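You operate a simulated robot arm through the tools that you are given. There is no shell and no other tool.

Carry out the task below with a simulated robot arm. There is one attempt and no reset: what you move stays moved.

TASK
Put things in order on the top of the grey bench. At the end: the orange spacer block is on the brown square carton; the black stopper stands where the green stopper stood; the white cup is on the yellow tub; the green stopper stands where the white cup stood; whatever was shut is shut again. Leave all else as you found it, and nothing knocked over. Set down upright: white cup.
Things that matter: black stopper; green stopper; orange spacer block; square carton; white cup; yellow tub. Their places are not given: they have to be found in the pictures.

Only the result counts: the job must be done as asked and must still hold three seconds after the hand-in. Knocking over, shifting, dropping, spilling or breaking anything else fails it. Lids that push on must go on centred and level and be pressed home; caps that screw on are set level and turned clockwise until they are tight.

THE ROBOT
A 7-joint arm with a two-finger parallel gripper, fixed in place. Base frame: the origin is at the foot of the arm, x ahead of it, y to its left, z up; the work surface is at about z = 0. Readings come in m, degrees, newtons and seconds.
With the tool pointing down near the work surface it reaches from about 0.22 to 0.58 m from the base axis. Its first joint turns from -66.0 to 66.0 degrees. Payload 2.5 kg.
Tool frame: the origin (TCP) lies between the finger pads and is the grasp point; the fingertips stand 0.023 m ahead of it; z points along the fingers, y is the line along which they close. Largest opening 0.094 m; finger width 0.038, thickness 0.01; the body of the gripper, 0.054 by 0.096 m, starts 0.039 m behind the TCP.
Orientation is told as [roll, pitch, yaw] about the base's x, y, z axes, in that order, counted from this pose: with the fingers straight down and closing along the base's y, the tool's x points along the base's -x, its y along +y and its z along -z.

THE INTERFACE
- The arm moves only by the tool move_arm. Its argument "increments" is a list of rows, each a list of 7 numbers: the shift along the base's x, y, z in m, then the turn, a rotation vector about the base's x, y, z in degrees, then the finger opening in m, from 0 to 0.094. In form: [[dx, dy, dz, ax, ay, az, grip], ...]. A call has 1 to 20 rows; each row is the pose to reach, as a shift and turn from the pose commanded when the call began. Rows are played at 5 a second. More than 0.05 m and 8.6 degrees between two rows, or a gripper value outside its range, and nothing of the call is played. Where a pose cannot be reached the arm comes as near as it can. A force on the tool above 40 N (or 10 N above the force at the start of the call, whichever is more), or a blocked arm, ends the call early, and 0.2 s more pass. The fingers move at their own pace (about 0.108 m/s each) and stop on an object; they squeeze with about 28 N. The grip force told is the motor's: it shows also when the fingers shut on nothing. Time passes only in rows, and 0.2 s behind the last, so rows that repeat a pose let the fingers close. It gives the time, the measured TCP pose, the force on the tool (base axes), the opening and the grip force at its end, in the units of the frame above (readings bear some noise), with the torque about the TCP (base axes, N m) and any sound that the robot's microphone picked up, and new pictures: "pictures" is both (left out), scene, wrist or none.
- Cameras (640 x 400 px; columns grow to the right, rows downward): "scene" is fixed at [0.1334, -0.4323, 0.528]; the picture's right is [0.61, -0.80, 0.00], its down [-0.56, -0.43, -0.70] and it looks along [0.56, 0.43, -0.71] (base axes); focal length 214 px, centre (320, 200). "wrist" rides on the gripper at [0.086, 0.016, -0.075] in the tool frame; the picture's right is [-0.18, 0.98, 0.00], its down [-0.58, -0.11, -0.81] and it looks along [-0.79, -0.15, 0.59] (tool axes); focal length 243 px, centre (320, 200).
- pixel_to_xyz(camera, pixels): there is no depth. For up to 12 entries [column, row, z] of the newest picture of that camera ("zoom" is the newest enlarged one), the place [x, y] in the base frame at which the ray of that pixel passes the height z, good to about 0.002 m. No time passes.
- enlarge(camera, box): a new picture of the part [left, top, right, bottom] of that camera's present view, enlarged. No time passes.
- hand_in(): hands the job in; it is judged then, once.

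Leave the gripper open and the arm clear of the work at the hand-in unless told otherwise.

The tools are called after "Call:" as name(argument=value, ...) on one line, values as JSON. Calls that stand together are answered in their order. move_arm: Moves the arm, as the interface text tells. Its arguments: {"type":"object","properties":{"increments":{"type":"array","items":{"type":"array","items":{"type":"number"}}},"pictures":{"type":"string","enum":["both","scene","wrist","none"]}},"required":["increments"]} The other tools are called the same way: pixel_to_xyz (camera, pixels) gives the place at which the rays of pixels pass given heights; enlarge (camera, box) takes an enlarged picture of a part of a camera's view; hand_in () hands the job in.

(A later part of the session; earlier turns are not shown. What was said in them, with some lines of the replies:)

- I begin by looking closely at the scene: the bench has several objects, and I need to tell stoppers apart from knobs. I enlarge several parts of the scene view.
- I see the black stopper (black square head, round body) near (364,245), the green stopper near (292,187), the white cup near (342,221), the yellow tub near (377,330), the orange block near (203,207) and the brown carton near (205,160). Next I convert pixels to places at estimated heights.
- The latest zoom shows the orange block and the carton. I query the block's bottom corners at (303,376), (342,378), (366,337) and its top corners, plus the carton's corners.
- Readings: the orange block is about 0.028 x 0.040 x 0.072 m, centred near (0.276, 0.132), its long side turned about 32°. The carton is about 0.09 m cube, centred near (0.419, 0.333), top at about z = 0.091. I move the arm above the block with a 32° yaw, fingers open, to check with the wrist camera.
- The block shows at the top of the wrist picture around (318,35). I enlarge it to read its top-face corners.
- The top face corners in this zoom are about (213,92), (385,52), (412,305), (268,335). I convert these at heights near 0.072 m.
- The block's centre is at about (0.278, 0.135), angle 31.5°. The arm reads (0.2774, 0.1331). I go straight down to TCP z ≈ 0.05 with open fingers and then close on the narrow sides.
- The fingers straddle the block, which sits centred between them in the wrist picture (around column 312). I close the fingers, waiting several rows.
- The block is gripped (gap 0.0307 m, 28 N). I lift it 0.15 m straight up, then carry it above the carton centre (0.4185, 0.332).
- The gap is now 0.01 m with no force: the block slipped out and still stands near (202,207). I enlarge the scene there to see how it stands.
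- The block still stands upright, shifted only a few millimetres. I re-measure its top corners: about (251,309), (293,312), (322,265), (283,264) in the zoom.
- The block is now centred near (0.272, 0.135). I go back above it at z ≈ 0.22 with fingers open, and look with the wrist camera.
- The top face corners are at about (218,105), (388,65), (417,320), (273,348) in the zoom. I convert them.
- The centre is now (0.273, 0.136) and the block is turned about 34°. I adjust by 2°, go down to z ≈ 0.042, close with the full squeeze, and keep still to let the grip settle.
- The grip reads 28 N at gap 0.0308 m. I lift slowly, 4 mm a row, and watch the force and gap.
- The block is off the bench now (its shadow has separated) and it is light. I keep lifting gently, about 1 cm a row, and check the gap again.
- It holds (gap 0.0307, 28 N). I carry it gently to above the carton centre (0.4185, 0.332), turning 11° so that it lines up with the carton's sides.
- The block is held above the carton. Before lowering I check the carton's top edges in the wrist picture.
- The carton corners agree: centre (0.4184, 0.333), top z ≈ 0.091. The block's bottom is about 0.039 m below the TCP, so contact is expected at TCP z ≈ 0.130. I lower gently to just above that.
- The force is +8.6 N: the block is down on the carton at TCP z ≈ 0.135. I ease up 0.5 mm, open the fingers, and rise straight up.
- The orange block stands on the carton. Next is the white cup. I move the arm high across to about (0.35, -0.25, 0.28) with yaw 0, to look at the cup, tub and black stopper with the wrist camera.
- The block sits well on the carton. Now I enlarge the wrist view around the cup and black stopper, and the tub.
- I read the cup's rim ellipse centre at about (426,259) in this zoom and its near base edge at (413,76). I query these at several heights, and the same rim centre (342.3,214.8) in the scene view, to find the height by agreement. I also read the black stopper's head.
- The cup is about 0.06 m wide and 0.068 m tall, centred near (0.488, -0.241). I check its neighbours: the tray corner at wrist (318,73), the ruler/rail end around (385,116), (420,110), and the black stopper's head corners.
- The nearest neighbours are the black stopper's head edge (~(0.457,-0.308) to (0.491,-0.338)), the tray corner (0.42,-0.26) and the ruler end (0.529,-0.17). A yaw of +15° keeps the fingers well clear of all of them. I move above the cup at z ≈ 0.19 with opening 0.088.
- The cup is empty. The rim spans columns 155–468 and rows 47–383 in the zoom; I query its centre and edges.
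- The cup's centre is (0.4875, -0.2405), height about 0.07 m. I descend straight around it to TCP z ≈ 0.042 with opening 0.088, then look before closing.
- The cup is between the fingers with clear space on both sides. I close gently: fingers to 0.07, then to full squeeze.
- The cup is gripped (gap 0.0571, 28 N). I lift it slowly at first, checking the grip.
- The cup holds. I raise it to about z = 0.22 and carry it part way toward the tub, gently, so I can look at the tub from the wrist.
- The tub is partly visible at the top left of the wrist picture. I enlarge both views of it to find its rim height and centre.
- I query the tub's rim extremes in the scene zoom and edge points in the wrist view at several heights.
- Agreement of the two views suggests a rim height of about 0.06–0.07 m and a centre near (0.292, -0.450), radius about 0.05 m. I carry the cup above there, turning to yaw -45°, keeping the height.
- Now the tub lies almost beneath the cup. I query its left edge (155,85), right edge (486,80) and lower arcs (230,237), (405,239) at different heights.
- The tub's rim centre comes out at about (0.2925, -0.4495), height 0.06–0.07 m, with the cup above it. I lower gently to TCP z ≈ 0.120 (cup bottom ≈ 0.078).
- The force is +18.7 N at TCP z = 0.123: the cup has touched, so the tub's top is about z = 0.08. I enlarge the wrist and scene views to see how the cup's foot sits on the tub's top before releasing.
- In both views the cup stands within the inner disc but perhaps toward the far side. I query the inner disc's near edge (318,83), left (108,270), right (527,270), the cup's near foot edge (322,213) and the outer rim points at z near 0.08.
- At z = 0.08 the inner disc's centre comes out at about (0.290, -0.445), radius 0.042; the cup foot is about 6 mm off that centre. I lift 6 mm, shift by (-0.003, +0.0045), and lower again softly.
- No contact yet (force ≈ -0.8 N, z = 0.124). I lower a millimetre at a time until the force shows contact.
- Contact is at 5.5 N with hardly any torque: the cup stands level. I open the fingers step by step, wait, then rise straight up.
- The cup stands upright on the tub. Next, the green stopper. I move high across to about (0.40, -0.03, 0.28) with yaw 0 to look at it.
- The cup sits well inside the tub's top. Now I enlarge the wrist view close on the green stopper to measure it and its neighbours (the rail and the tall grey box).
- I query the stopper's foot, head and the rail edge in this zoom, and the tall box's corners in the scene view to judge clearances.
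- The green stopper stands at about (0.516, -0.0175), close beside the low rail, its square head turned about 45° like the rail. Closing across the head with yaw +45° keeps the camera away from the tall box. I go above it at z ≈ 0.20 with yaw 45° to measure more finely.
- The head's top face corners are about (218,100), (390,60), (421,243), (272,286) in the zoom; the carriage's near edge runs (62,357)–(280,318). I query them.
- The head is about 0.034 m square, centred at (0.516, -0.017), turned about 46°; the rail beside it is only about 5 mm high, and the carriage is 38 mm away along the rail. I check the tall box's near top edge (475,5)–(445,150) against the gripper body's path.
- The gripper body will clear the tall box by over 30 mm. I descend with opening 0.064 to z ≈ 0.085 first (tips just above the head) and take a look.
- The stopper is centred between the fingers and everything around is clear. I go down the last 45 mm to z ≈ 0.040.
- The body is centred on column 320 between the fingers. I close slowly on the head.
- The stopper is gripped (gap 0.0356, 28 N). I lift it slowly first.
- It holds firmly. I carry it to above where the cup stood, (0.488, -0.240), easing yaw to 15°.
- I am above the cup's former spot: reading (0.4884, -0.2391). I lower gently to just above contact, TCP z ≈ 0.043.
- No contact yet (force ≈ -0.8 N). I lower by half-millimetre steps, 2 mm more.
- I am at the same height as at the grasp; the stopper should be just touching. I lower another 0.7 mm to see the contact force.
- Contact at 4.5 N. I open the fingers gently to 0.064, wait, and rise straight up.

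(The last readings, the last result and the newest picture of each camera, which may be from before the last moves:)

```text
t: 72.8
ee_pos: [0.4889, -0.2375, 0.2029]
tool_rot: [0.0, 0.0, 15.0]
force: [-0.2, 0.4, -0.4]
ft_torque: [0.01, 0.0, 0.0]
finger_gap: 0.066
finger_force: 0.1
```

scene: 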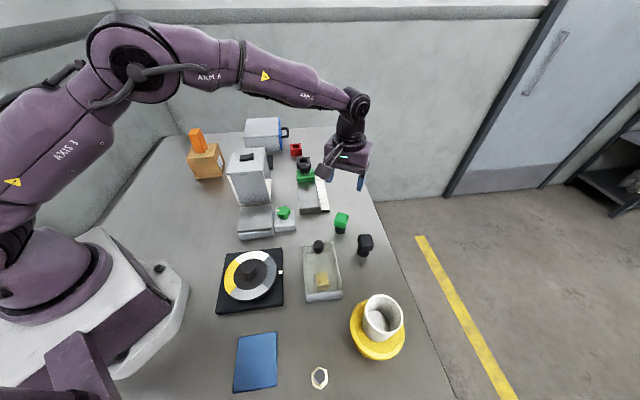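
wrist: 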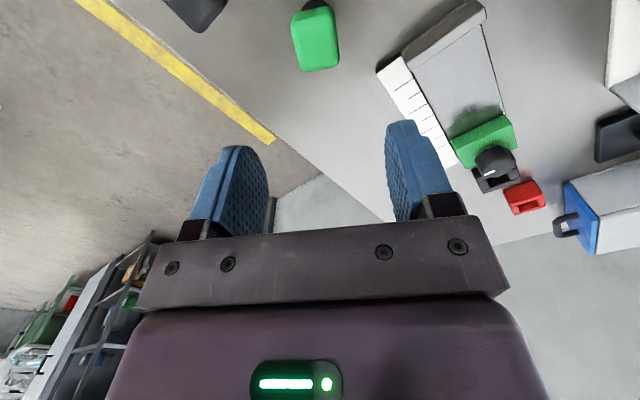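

The green stopper stands upright where the cup was. Now the black stopper, near (0.459, -0.332). I move above it at z ≈ 0.20 turning to yaw -45° (along its head's flats) to measure it.

Call:
move_arm(increments=[[-0.004, -0.012, 0, 0, 0, -7.5, 0.07], [-0.008, -0.024, 0, 0, 0, -15, 0.07], [-0.012, -0.036, 0, 0, 0, -22.5, 0.07], [-0.016, -0.048, 0, 0, 0, -30, 0.07], [-0.02, -0.06, 0, 0, 0, -37.5, 0.07], [-0.024, -0.072, 0, 0, 0, -45, 0.07], [-0.027, -0.084, 0, 0, 0, -52.5, 0.07], [-0.029, -0.0922, 0, 0, 0, -60, 0.07], [-0.029, -0.0922, 0, 0, 0, -60, 0.07]])

Call:
enlarge(camera="wrist", box=[240, 0, 400, 100])

Call:
enlarge(camera="scene", box=[300, 190, 400, 270])

```text
t: 74.8
ee_pos: [0.4587, -0.3317, 0.2019]
tool_rot: [0.1, 0.1, -45.2]
force: [-0.5, 0.5, -0.6]
ft_torque: [-0.02, -0.02, 0.01]
finger_gap: 0.0701
finger_force: 0.1
```

scene: 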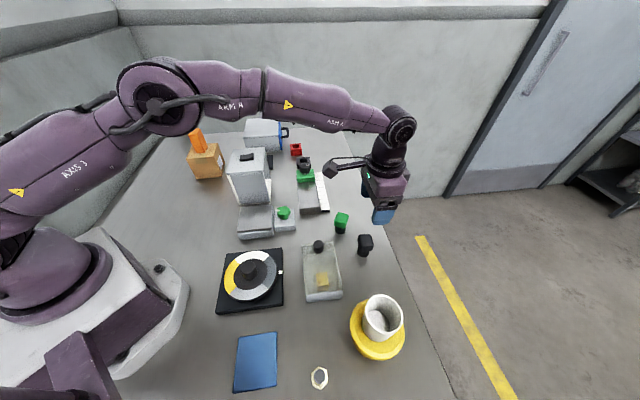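
wrist: 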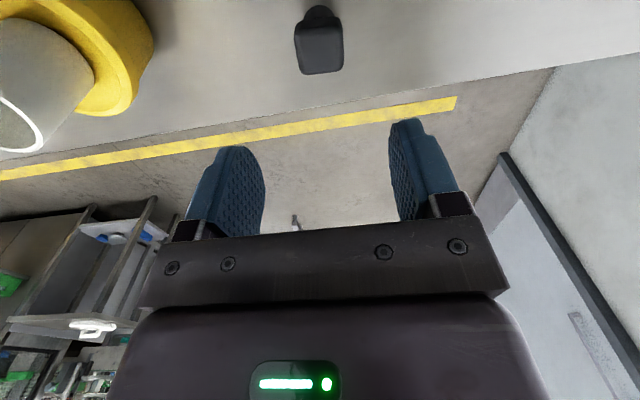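

```text
4.00 times, centred on (320, 50) of wrist
```

zoom: 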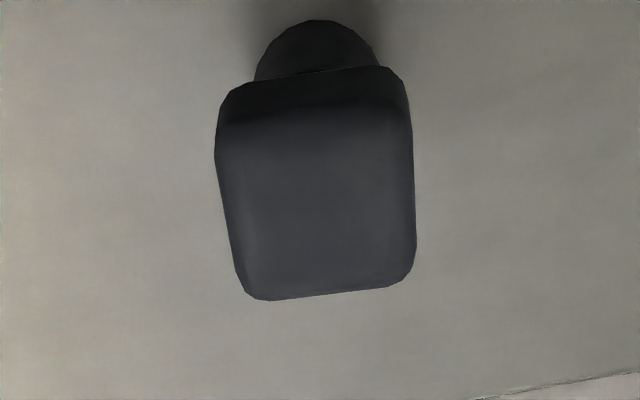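

```text
5.00 times, centred on (350, 230) of scene
```

zoom: 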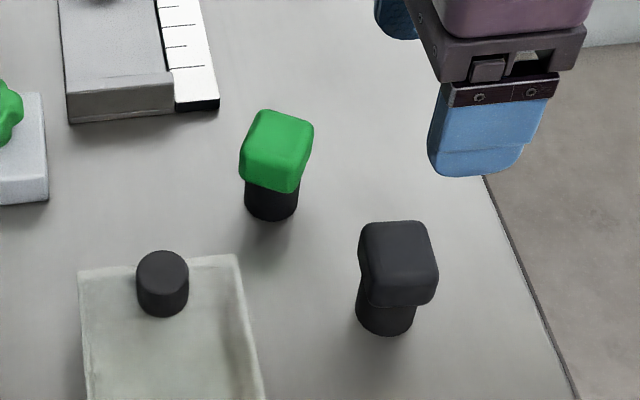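

I query the black head's top corners in wrist pixels (294.5,31), (342,26), (344,68), (301,74.5), and its near foot edge (319,5).

Call:
pixel_to_xyz(camera="wrist", pixels=[[294.5, 31.25, 0.05], [342, 26.25, 0.05], [343.75, 68, 0.05], [301.25, 74.5, 0.05], [318.75, 5, 0.0], [303.75, 18.75, 0.01], [334.5, 15.5, 0.01], [294.5, 31.25, 0.055], [342, 26.25, 0.055], [343.75, 68, 0.055], [301.25, 74.5, 0.055]])

Call:
pixel_to_xyz(camera="zoom", pixels=[[387, 336, 0.0], [398, 250, 0.05], [271, 221, 0.0], [278, 148, 0.05]])

```text
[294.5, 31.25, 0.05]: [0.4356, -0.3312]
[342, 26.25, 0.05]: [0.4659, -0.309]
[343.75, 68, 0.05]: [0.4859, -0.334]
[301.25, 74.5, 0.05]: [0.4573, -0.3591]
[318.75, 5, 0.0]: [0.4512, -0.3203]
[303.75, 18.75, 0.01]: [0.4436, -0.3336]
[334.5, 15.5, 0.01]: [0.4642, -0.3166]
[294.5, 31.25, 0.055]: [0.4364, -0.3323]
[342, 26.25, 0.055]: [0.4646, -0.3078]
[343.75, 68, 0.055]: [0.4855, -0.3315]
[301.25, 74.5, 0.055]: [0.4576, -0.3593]
```

```text
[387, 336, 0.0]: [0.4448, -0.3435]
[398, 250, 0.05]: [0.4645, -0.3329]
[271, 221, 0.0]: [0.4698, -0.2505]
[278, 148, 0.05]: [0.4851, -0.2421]
```

The black head is centred at (0.461, -0.3335), about 0.036 m square, turned so that yaw ≈ -51° fits. I adjust and descend to z ≈ 0.085 to look.

Call:
move_arm(increments=[[0.001, -0.001, -0.02, 0, 0, -3, 0.066], [0.002, -0.0015, -0.045, 0, 0, -6, 0.066], [0.002, -0.0015, -0.07, 0, 0, -6, 0.066], [0.002, -0.0015, -0.095, 0, 0, -6, 0.066], [0.002, -0.0015, -0.115, 0, 0, -6, 0.066], [0.002, -0.0015, -0.115, 0, 0, -6, 0.066]])

```text
t: 76.2
ee_pos: [0.4618, -0.3326, 0.085]
tool_rot: [0.0, -0.1, -51.0]
force: [-0.2, 0.6, 0.1]
ft_torque: [-0.02, -0.03, 0.0]
finger_gap: 0.066
finger_force: 0.1
```

scene: 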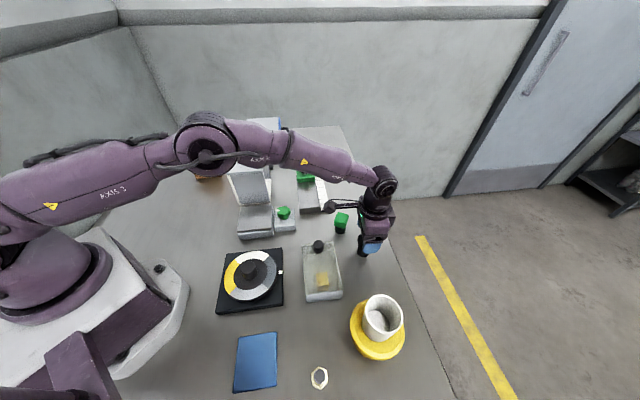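
wrist: 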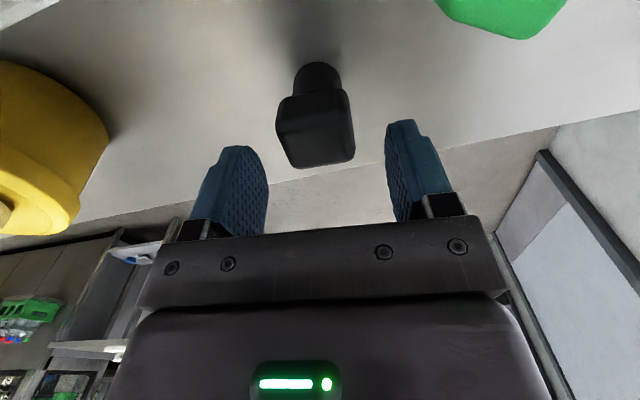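

The black stopper is centred and clear. I go down to z ≈ 0.040.

Call:
move_arm(increments=[[0, 0, -0.012, 0, 0, 0, 0.066], [0, 0, -0.024, 0, 0, 0, 0.066], [0, 0, -0.036, 0, 0, 0, 0.066], [0, 0, -0.044, 0, 0, 0, 0.066], [0, 0, -0.045, 0, 0, 0, 0.066], [0, 0, -0.045, 0, 0, 0, 0.066]])

```text
t: 77.6
ee_pos: [0.462, -0.3329, 0.0409]
tool_rot: [0.0, 0.1, -51.0]
force: [0.2, -0.3, 0.1]
ft_torque: [-0.02, -0.01, -0.04]
finger_gap: 0.0661
finger_force: 0.0
```

scene: 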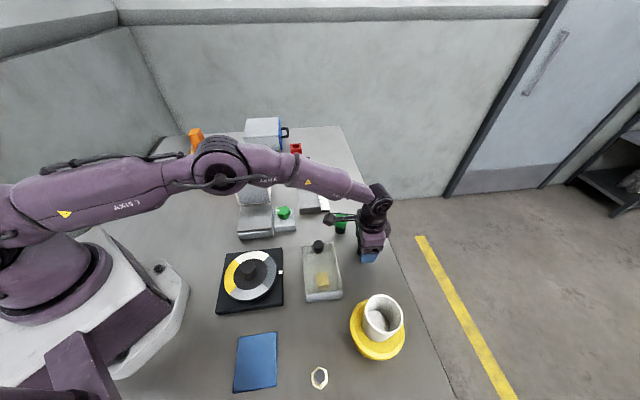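
wrist: 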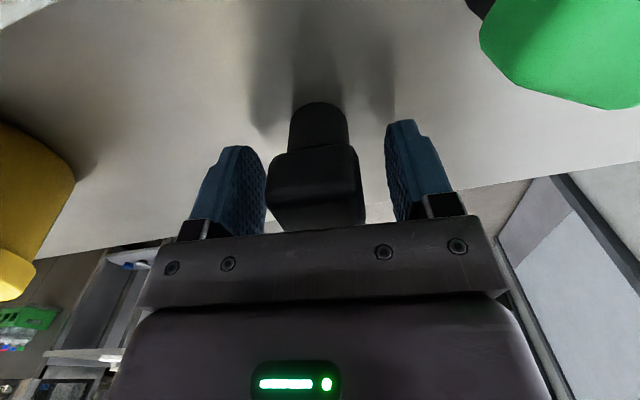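

All clear, no force. I close slowly on the black head.

Call:
move_arm(increments=[[0, 0, 0, 0, 0, 0, 0.05], [0, 0, 0, 0, 0, 0, 0.042], [0, 0, 0, 0, 0, 0, 0.036], [0, 0, 0, 0, 0, 0, 0.03], [0, 0, 0, 0, 0, 0, 0.01], [0, 0, 0, 0, 0, 0, 0.0], [0, 0, 0, 0, 0, 0, 0.0]], pictures="wrist")

```text
t: 79.2
ee_pos: [0.4612, -0.3332, 0.0406]
tool_rot: [0.0, 0.0, -51.0]
force: [0.3, -0.8, 0.5]
ft_torque: [-0.02, -0.01, -0.03]
finger_gap: 0.0392
finger_force: 28.0
```

wrist: 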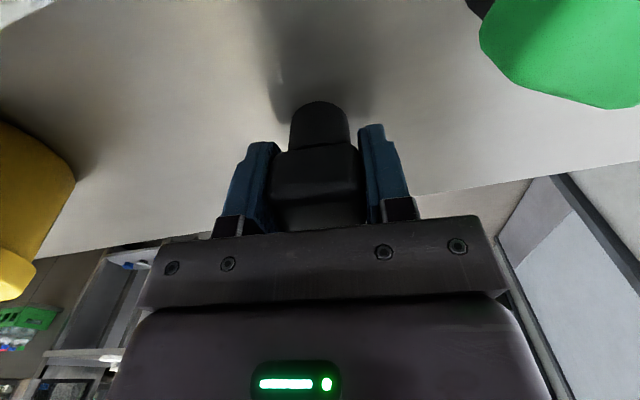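

The grip is firm (gap 0.0392, 28 N). I lift slowly to z ≈ 0.16.

Call:
move_arm(increments=[[0, 0, 0.001, 0, 0, 0, 0], [0, 0, 0.003, 0, 0, 0, 0], [0, 0, 0.006, 0, 0, 0, 0], [0, 0, 0.01, 0, 0, 0, 0], [0, 0, 0.015, 0, 0, 0, 0], [0, 0, 0.022, 0, 0, 0, 0], [0, 0, 0.03, 0, 0, 0, 0], [0, 0, 0.04, 0, 0, 0, 0], [0, 0, 0.05, 0, 0, 0, 0], [0, 0, 0.06, 0, 0, 0, 0], [0, 0, 0.072, 0, 0, 0, 0], [0, 0, 0.084, 0, 0, 0, 0], [0, 0, 0.096, 0, 0, 0, 0], [0, 0, 0.108, 0, 0, 0, 0], [0, 0, 0.12, 0, 0, 0, 0], [0, 0, 0.132, 0, 0, 0, 0], [0, 0, 0.142, 0, 0, 0, 0], [0, 0, 0.145, 0, 0, 0, 0]])

```text
t: 83.0
ee_pos: [0.4603, -0.3335, 0.1846]
tool_rot: [0.1, 0.0, -51.0]
force: [-0.7, 0.0, -0.6]
ft_torque: [0.0, 0.0, 0.0]
finger_gap: 0.0397
finger_force: 28.2
```

scene: 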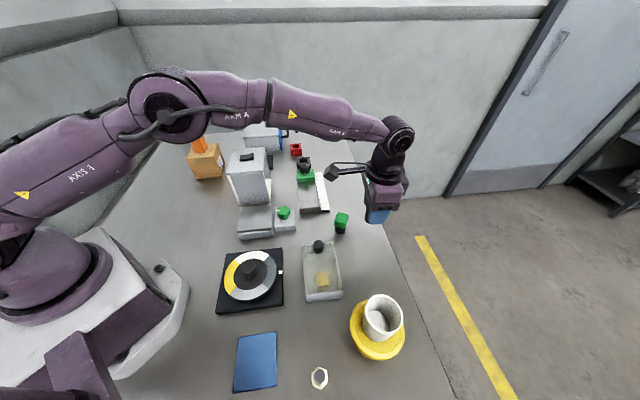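
wrist: 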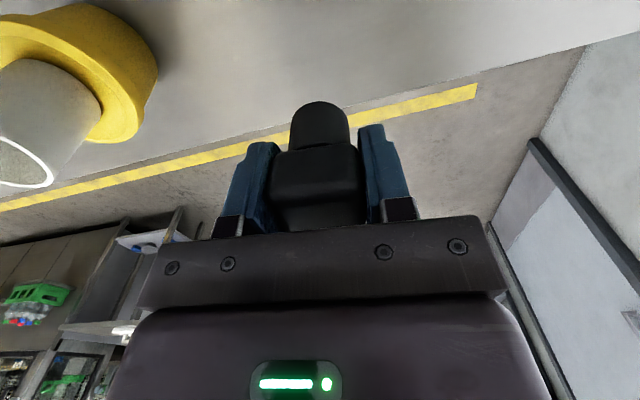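

It holds. I carry it high to above the green stopper's former place, aiming at (0.5155, -0.017), while turning to yaw +45°.

Call:
move_arm(increments=[[0.0005, 0.0032, 0, 0, 0, 1, 0], [0.0022, 0.0127, 0, 0, 0, 3.8, 0], [0.0044, 0.0253, 0, 0, 0, 7.7, 0], [0.0071, 0.0412, 0, 0, 0, 12.5, 0], [0.0104, 0.0602, 0, 0, 0, 18.2, 0], [0.0136, 0.0792, 0, 0, 0, 24, 0], [0.0169, 0.0982, 0, 0, 0, 29.8, 0], [0.0202, 0.1172, 0, 0, 0, 35.5, 0], [0.0234, 0.1362, 0, 0, 0, 41.3, 0], [0.0267, 0.1552, 0, 0, 0, 47, 0], [0.03, 0.1742, 0, 0, 0, 52.8, 0], [0.0332, 0.1932, 0, 0, 0, 58.6, 0], [0.0365, 0.2122, 0, 0, 0, 64.3, 0], [0.0398, 0.2312, 0, 0, 0, 70.1, 0], [0.0431, 0.2502, 0, 0, 0, 75.8, 0], [0.0463, 0.2692, 0, 0, 0, 81.6, 0], [0.0491, 0.285, 0, 0, 0, 86.4, 0], [0.0518, 0.3009, 0, 0, 0, 91.2, 0], [0.0537, 0.312, 0, 0, 0, 94.6, 0], [0.0545, 0.3167, 0, 0, 0, 96, 0]])

```text
t: 87.2
ee_pos: [0.5156, -0.0168, 0.1861]
tool_rot: [0.0, 0.0, 45.2]
force: [0.1, 0.1, -0.6]
ft_torque: [-0.01, 0.01, -0.03]
finger_gap: 0.0394
finger_force: 28.5
```

scene: 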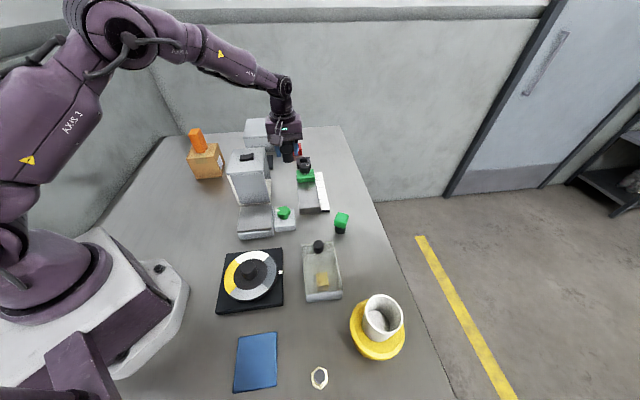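
wrist: 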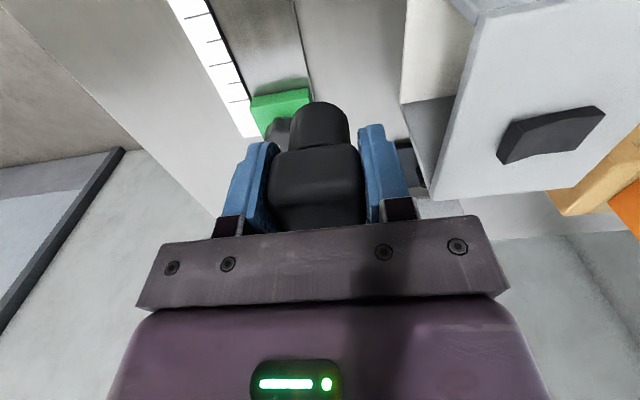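

I am over the spot: reading (0.5156, -0.0168), yaw 45°. I lower gently to about 4 mm above the bench.

Call:
move_arm(increments=[[0, 0, -0.005, 0, 0, 0, 0], [0, 0, -0.016, 0, 0, 0, 0], [0, 0, -0.03, 0, 0, 0, 0], [0, 0, -0.045, 0, 0, 0, 0], [0, 0, -0.06, 0, 0, 0, 0], [0, 0, -0.075, 0, 0, 0, 0], [0, 0, -0.088, 0, 0, 0, 0], [0, 0, -0.1, 0, 0, 0, 0], [0, 0, -0.11, 0, 0, 0, 0], [0, 0, -0.119, 0, 0, 0, 0], [0, 0, -0.127, 0, 0, 0, 0], [0, 0, -0.133, 0, 0, 0, 0], [0, 0, -0.138, 0, 0, 0, 0], [0, 0, -0.141, 0, 0, 0, 0], [0, 0, -0.141, 0, 0, 0, 0]])

Call:
enlarge(camera="wrist", box=[220, 60, 420, 200])

Call:
enlarge(camera="scene", box=[260, 150, 340, 220])

```text
t: 90.4
ee_pos: [0.5157, -0.016, 0.0443]
tool_rot: [0.0, 0.0, 44.9]
force: [0.4, -0.5, -0.2]
ft_torque: [-0.03, -0.03, 0.02]
finger_gap: 0.0397
finger_force: 27.9
```

scene: 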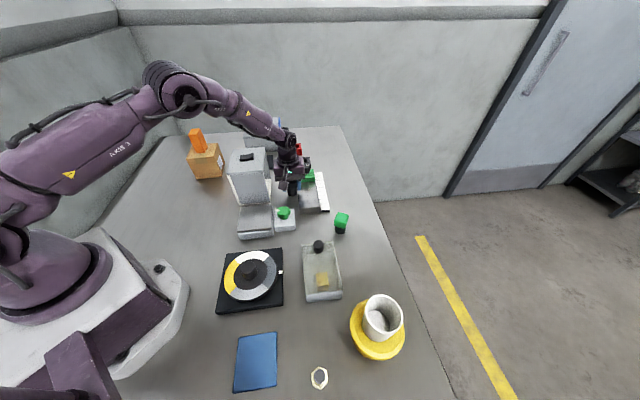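
wrist: 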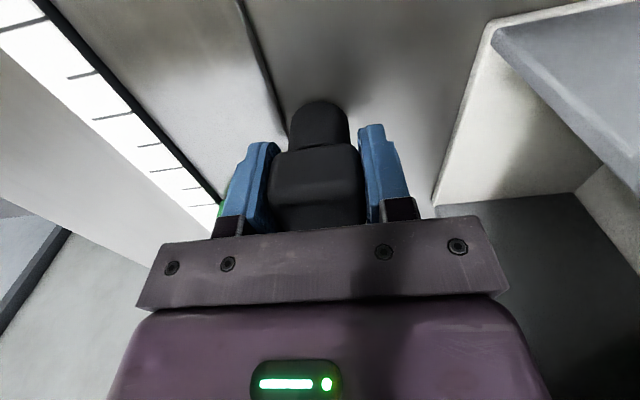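

```text
2.86 times, centred on (320, 130) of wrist
```

zoom: 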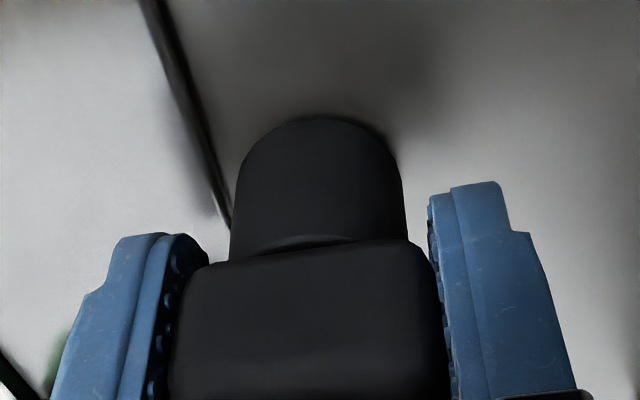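

```text
5.71 times, centred on (300, 185) of scene
```

zoom: 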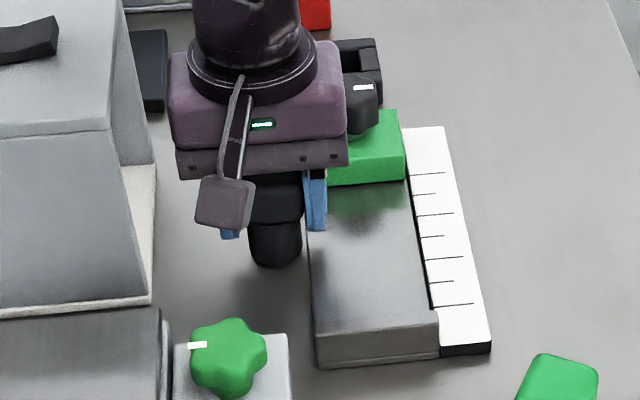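

The body clears the rail's edge by about 3 mm in both views, no force. I lower the last 4 mm in small steps.

Call:
move_arm(increments=[[0, 0, -0.001, 0, 0, 0, 0], [0, 0, -0.002, 0, 0, 0, 0], [0, 0, -0.003, 0, 0, 0, 0], [0, 0, -0.0037, 0, 0, 0, 0], [0, 0, -0.0037, 0, 0, 0, 0]], pictures="none")

```text
t: 91.6
ee_pos: [0.5165, -0.0171, 0.0397]
tool_rot: [-0.1, 0.1, 45.0]
force: [-1.5, 0.1, 4.7]
ft_torque: [0.0, 0.07, -0.01]
finger_gap: 0.0394
finger_force: 27.7
```

Contact at 4.7 N at the expected bench height. I open the fingers gently to 0.064, wait, then rise straight up.

Call:
move_arm(increments=[[0, 0, 0.0003, 0, 0, 0, 0.04], [0, 0, 0.0003, 0, 0, 0, 0.046], [0, 0, 0.0003, 0, 0, 0, 0.056], [0, 0, 0.0003, 0, 0, 0, 0.064], [0, 0, 0.0003, 0, 0, 0, 0.064], [0, 0, 0.006, 0, 0, 0, 0.064], [0, 0, 0.018, 0, 0, 0, 0.064], [0, 0, 0.04, 0, 0, 0, 0.064], [0, 0, 0.07, 0, 0, 0, 0.064], [0, 0, 0.105, 0, 0, 0, 0.064], [0, 0, 0.145, 0, 0, 0, 0.064], [0, 0, 0.165, 0, 0, 0, 0.064], [0, 0, 0.165, 0, 0, 0, 0.064]])

```text
t: 94.4
ee_pos: [0.5158, -0.0163, 0.2058]
tool_rot: [0.0, 0.1, 45.0]
force: [0.1, 0.6, 0.4]
ft_torque: [0.03, -0.01, 0.02]
finger_gap: 0.0639
finger_force: 0.0
```

scene: 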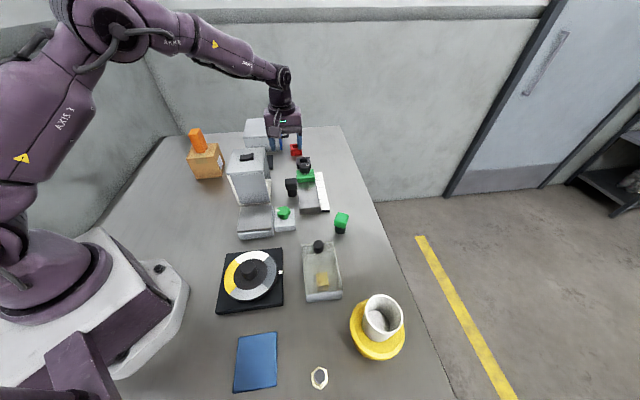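
wrist: 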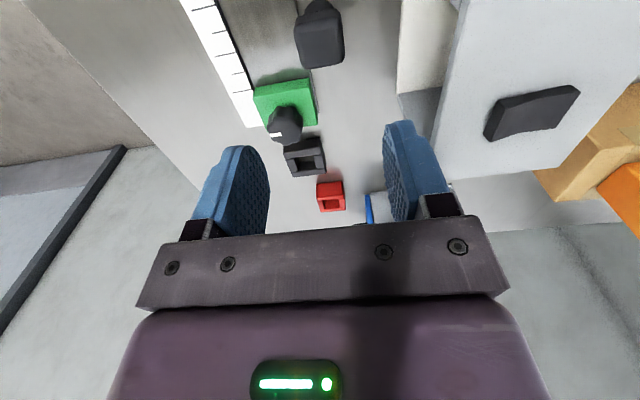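

The black stopper stands beside the rail. I retreat up and back toward the starting pose with fingers open and check the whole scene.

Call:
move_arm(increments=[[0, 0, 0.04, 0, 0, 0, 0.094], [-0.01, -0.002, 0.08, 0, 0, -5, 0.094], [-0.04, -0.008, 0.11, 0, 0, -10, 0.094], [-0.07, -0.014, 0.13, 0, 0, -15, 0.094], [-0.1, -0.02, 0.15, 0, 0, -22, 0.094], [-0.13, -0.026, 0.17, 0, 0, -29, 0.094], [-0.16, -0.032, 0.172, 0, 0, -36, 0.094], [-0.18, -0.037, 0.172, 0, 0, -42, 0.094], [-0.196, -0.04, 0.172, 0, 0, -45, 0.094], [-0.196, -0.04, 0.172, 0, 0, -45, 0.094]])

Call:
enlarge(camera="scene", box=[220, 130, 400, 250])

Call:
enlarge(camera="scene", box=[170, 110, 310, 240])

Call:
enlarge(camera="scene", box=[200, 230, 430, 400])

```text
t: 96.6
ee_pos: [0.3188, -0.0587, 0.3772]
tool_rot: [0.1, 0.0, -0.2]
force: [1.1, 0.7, -0.2]
ft_torque: [0.0, -0.01, 0.0]
finger_gap: 0.0939
finger_force: 0.1
```

scene: 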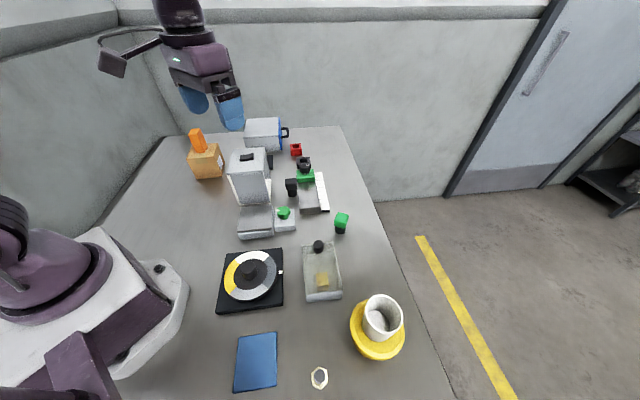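
wrist: 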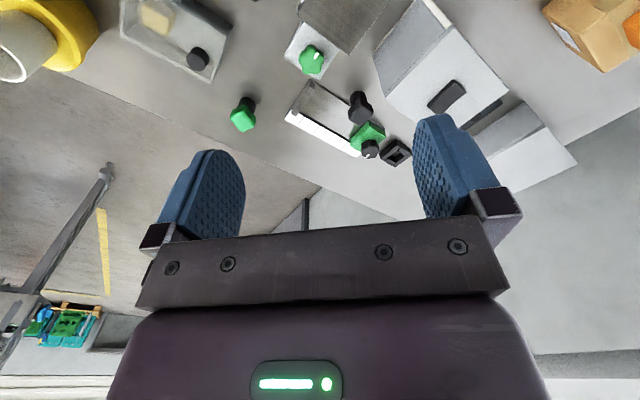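

```text
3.33 times, centred on (310, 190) of scene
```

zoom: 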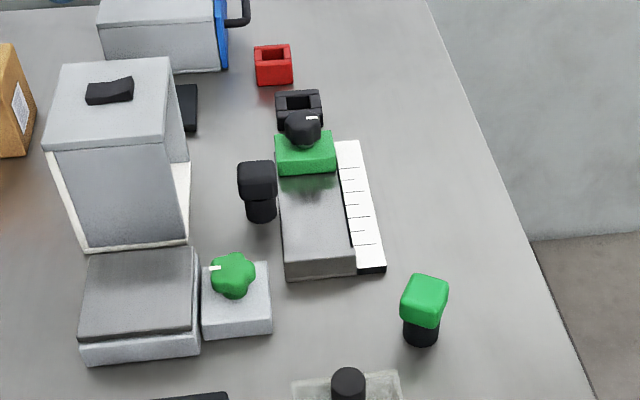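

```text
3.08 times, centred on (240, 175) of scene
```

zoom: 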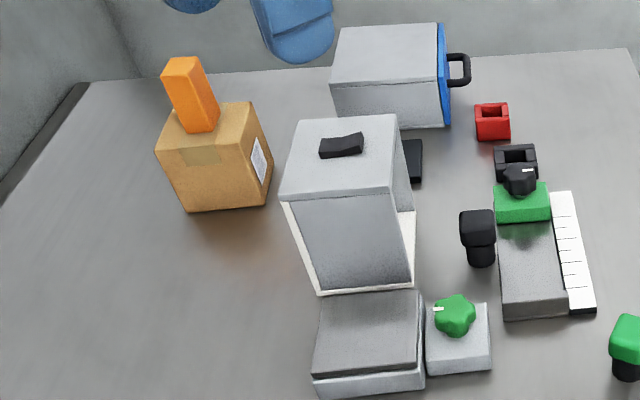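

```text
2.35 times, centred on (315, 315) of scene
```

zoom: 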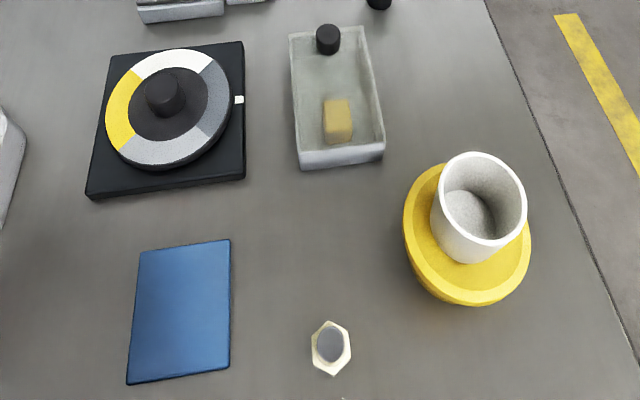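

All four goals look done. The orange block stands on the carton and the cup stands upright on the tub. The black stopper's foot at zoom (261,221) matches where the green one stood at (262,222). The green stopper stands at the cup's old spot. The tub, carton and everything else are where they were at the start, nothing was opened, and the gripper is open and clear. I hand in.

Call:
hand_in()

```text
The job is handed in.
```

I finished all the moves and handed the job in; the tool confirmed only that it was received, not whether it passed. I checked the final positions in the scene and wrist pictures:

| Item | Where it is now |
|---|---|
| Orange spacer block | standing on the brown square carton, centred |
| White cup | upright on the yellow tub, a few millimetres from its centre at most |
| Green stopper | standing where the white cup stood |
| Black stopper | standing where the green stopper stood, clear of the rail beside it |

- **Slip:** the orange block slipped out of the fingers on my first lift. It stayed upright and moved only a few millimetres. I lifted it more slowly the second time and it held.
- **Everything else:** nothing was opened or knocked over. The tub and carton match their starting positions in the pictures, and the rest looks unchanged. At the hand-in the gripper was open and the arm was back near its starting pose, clear of the work.
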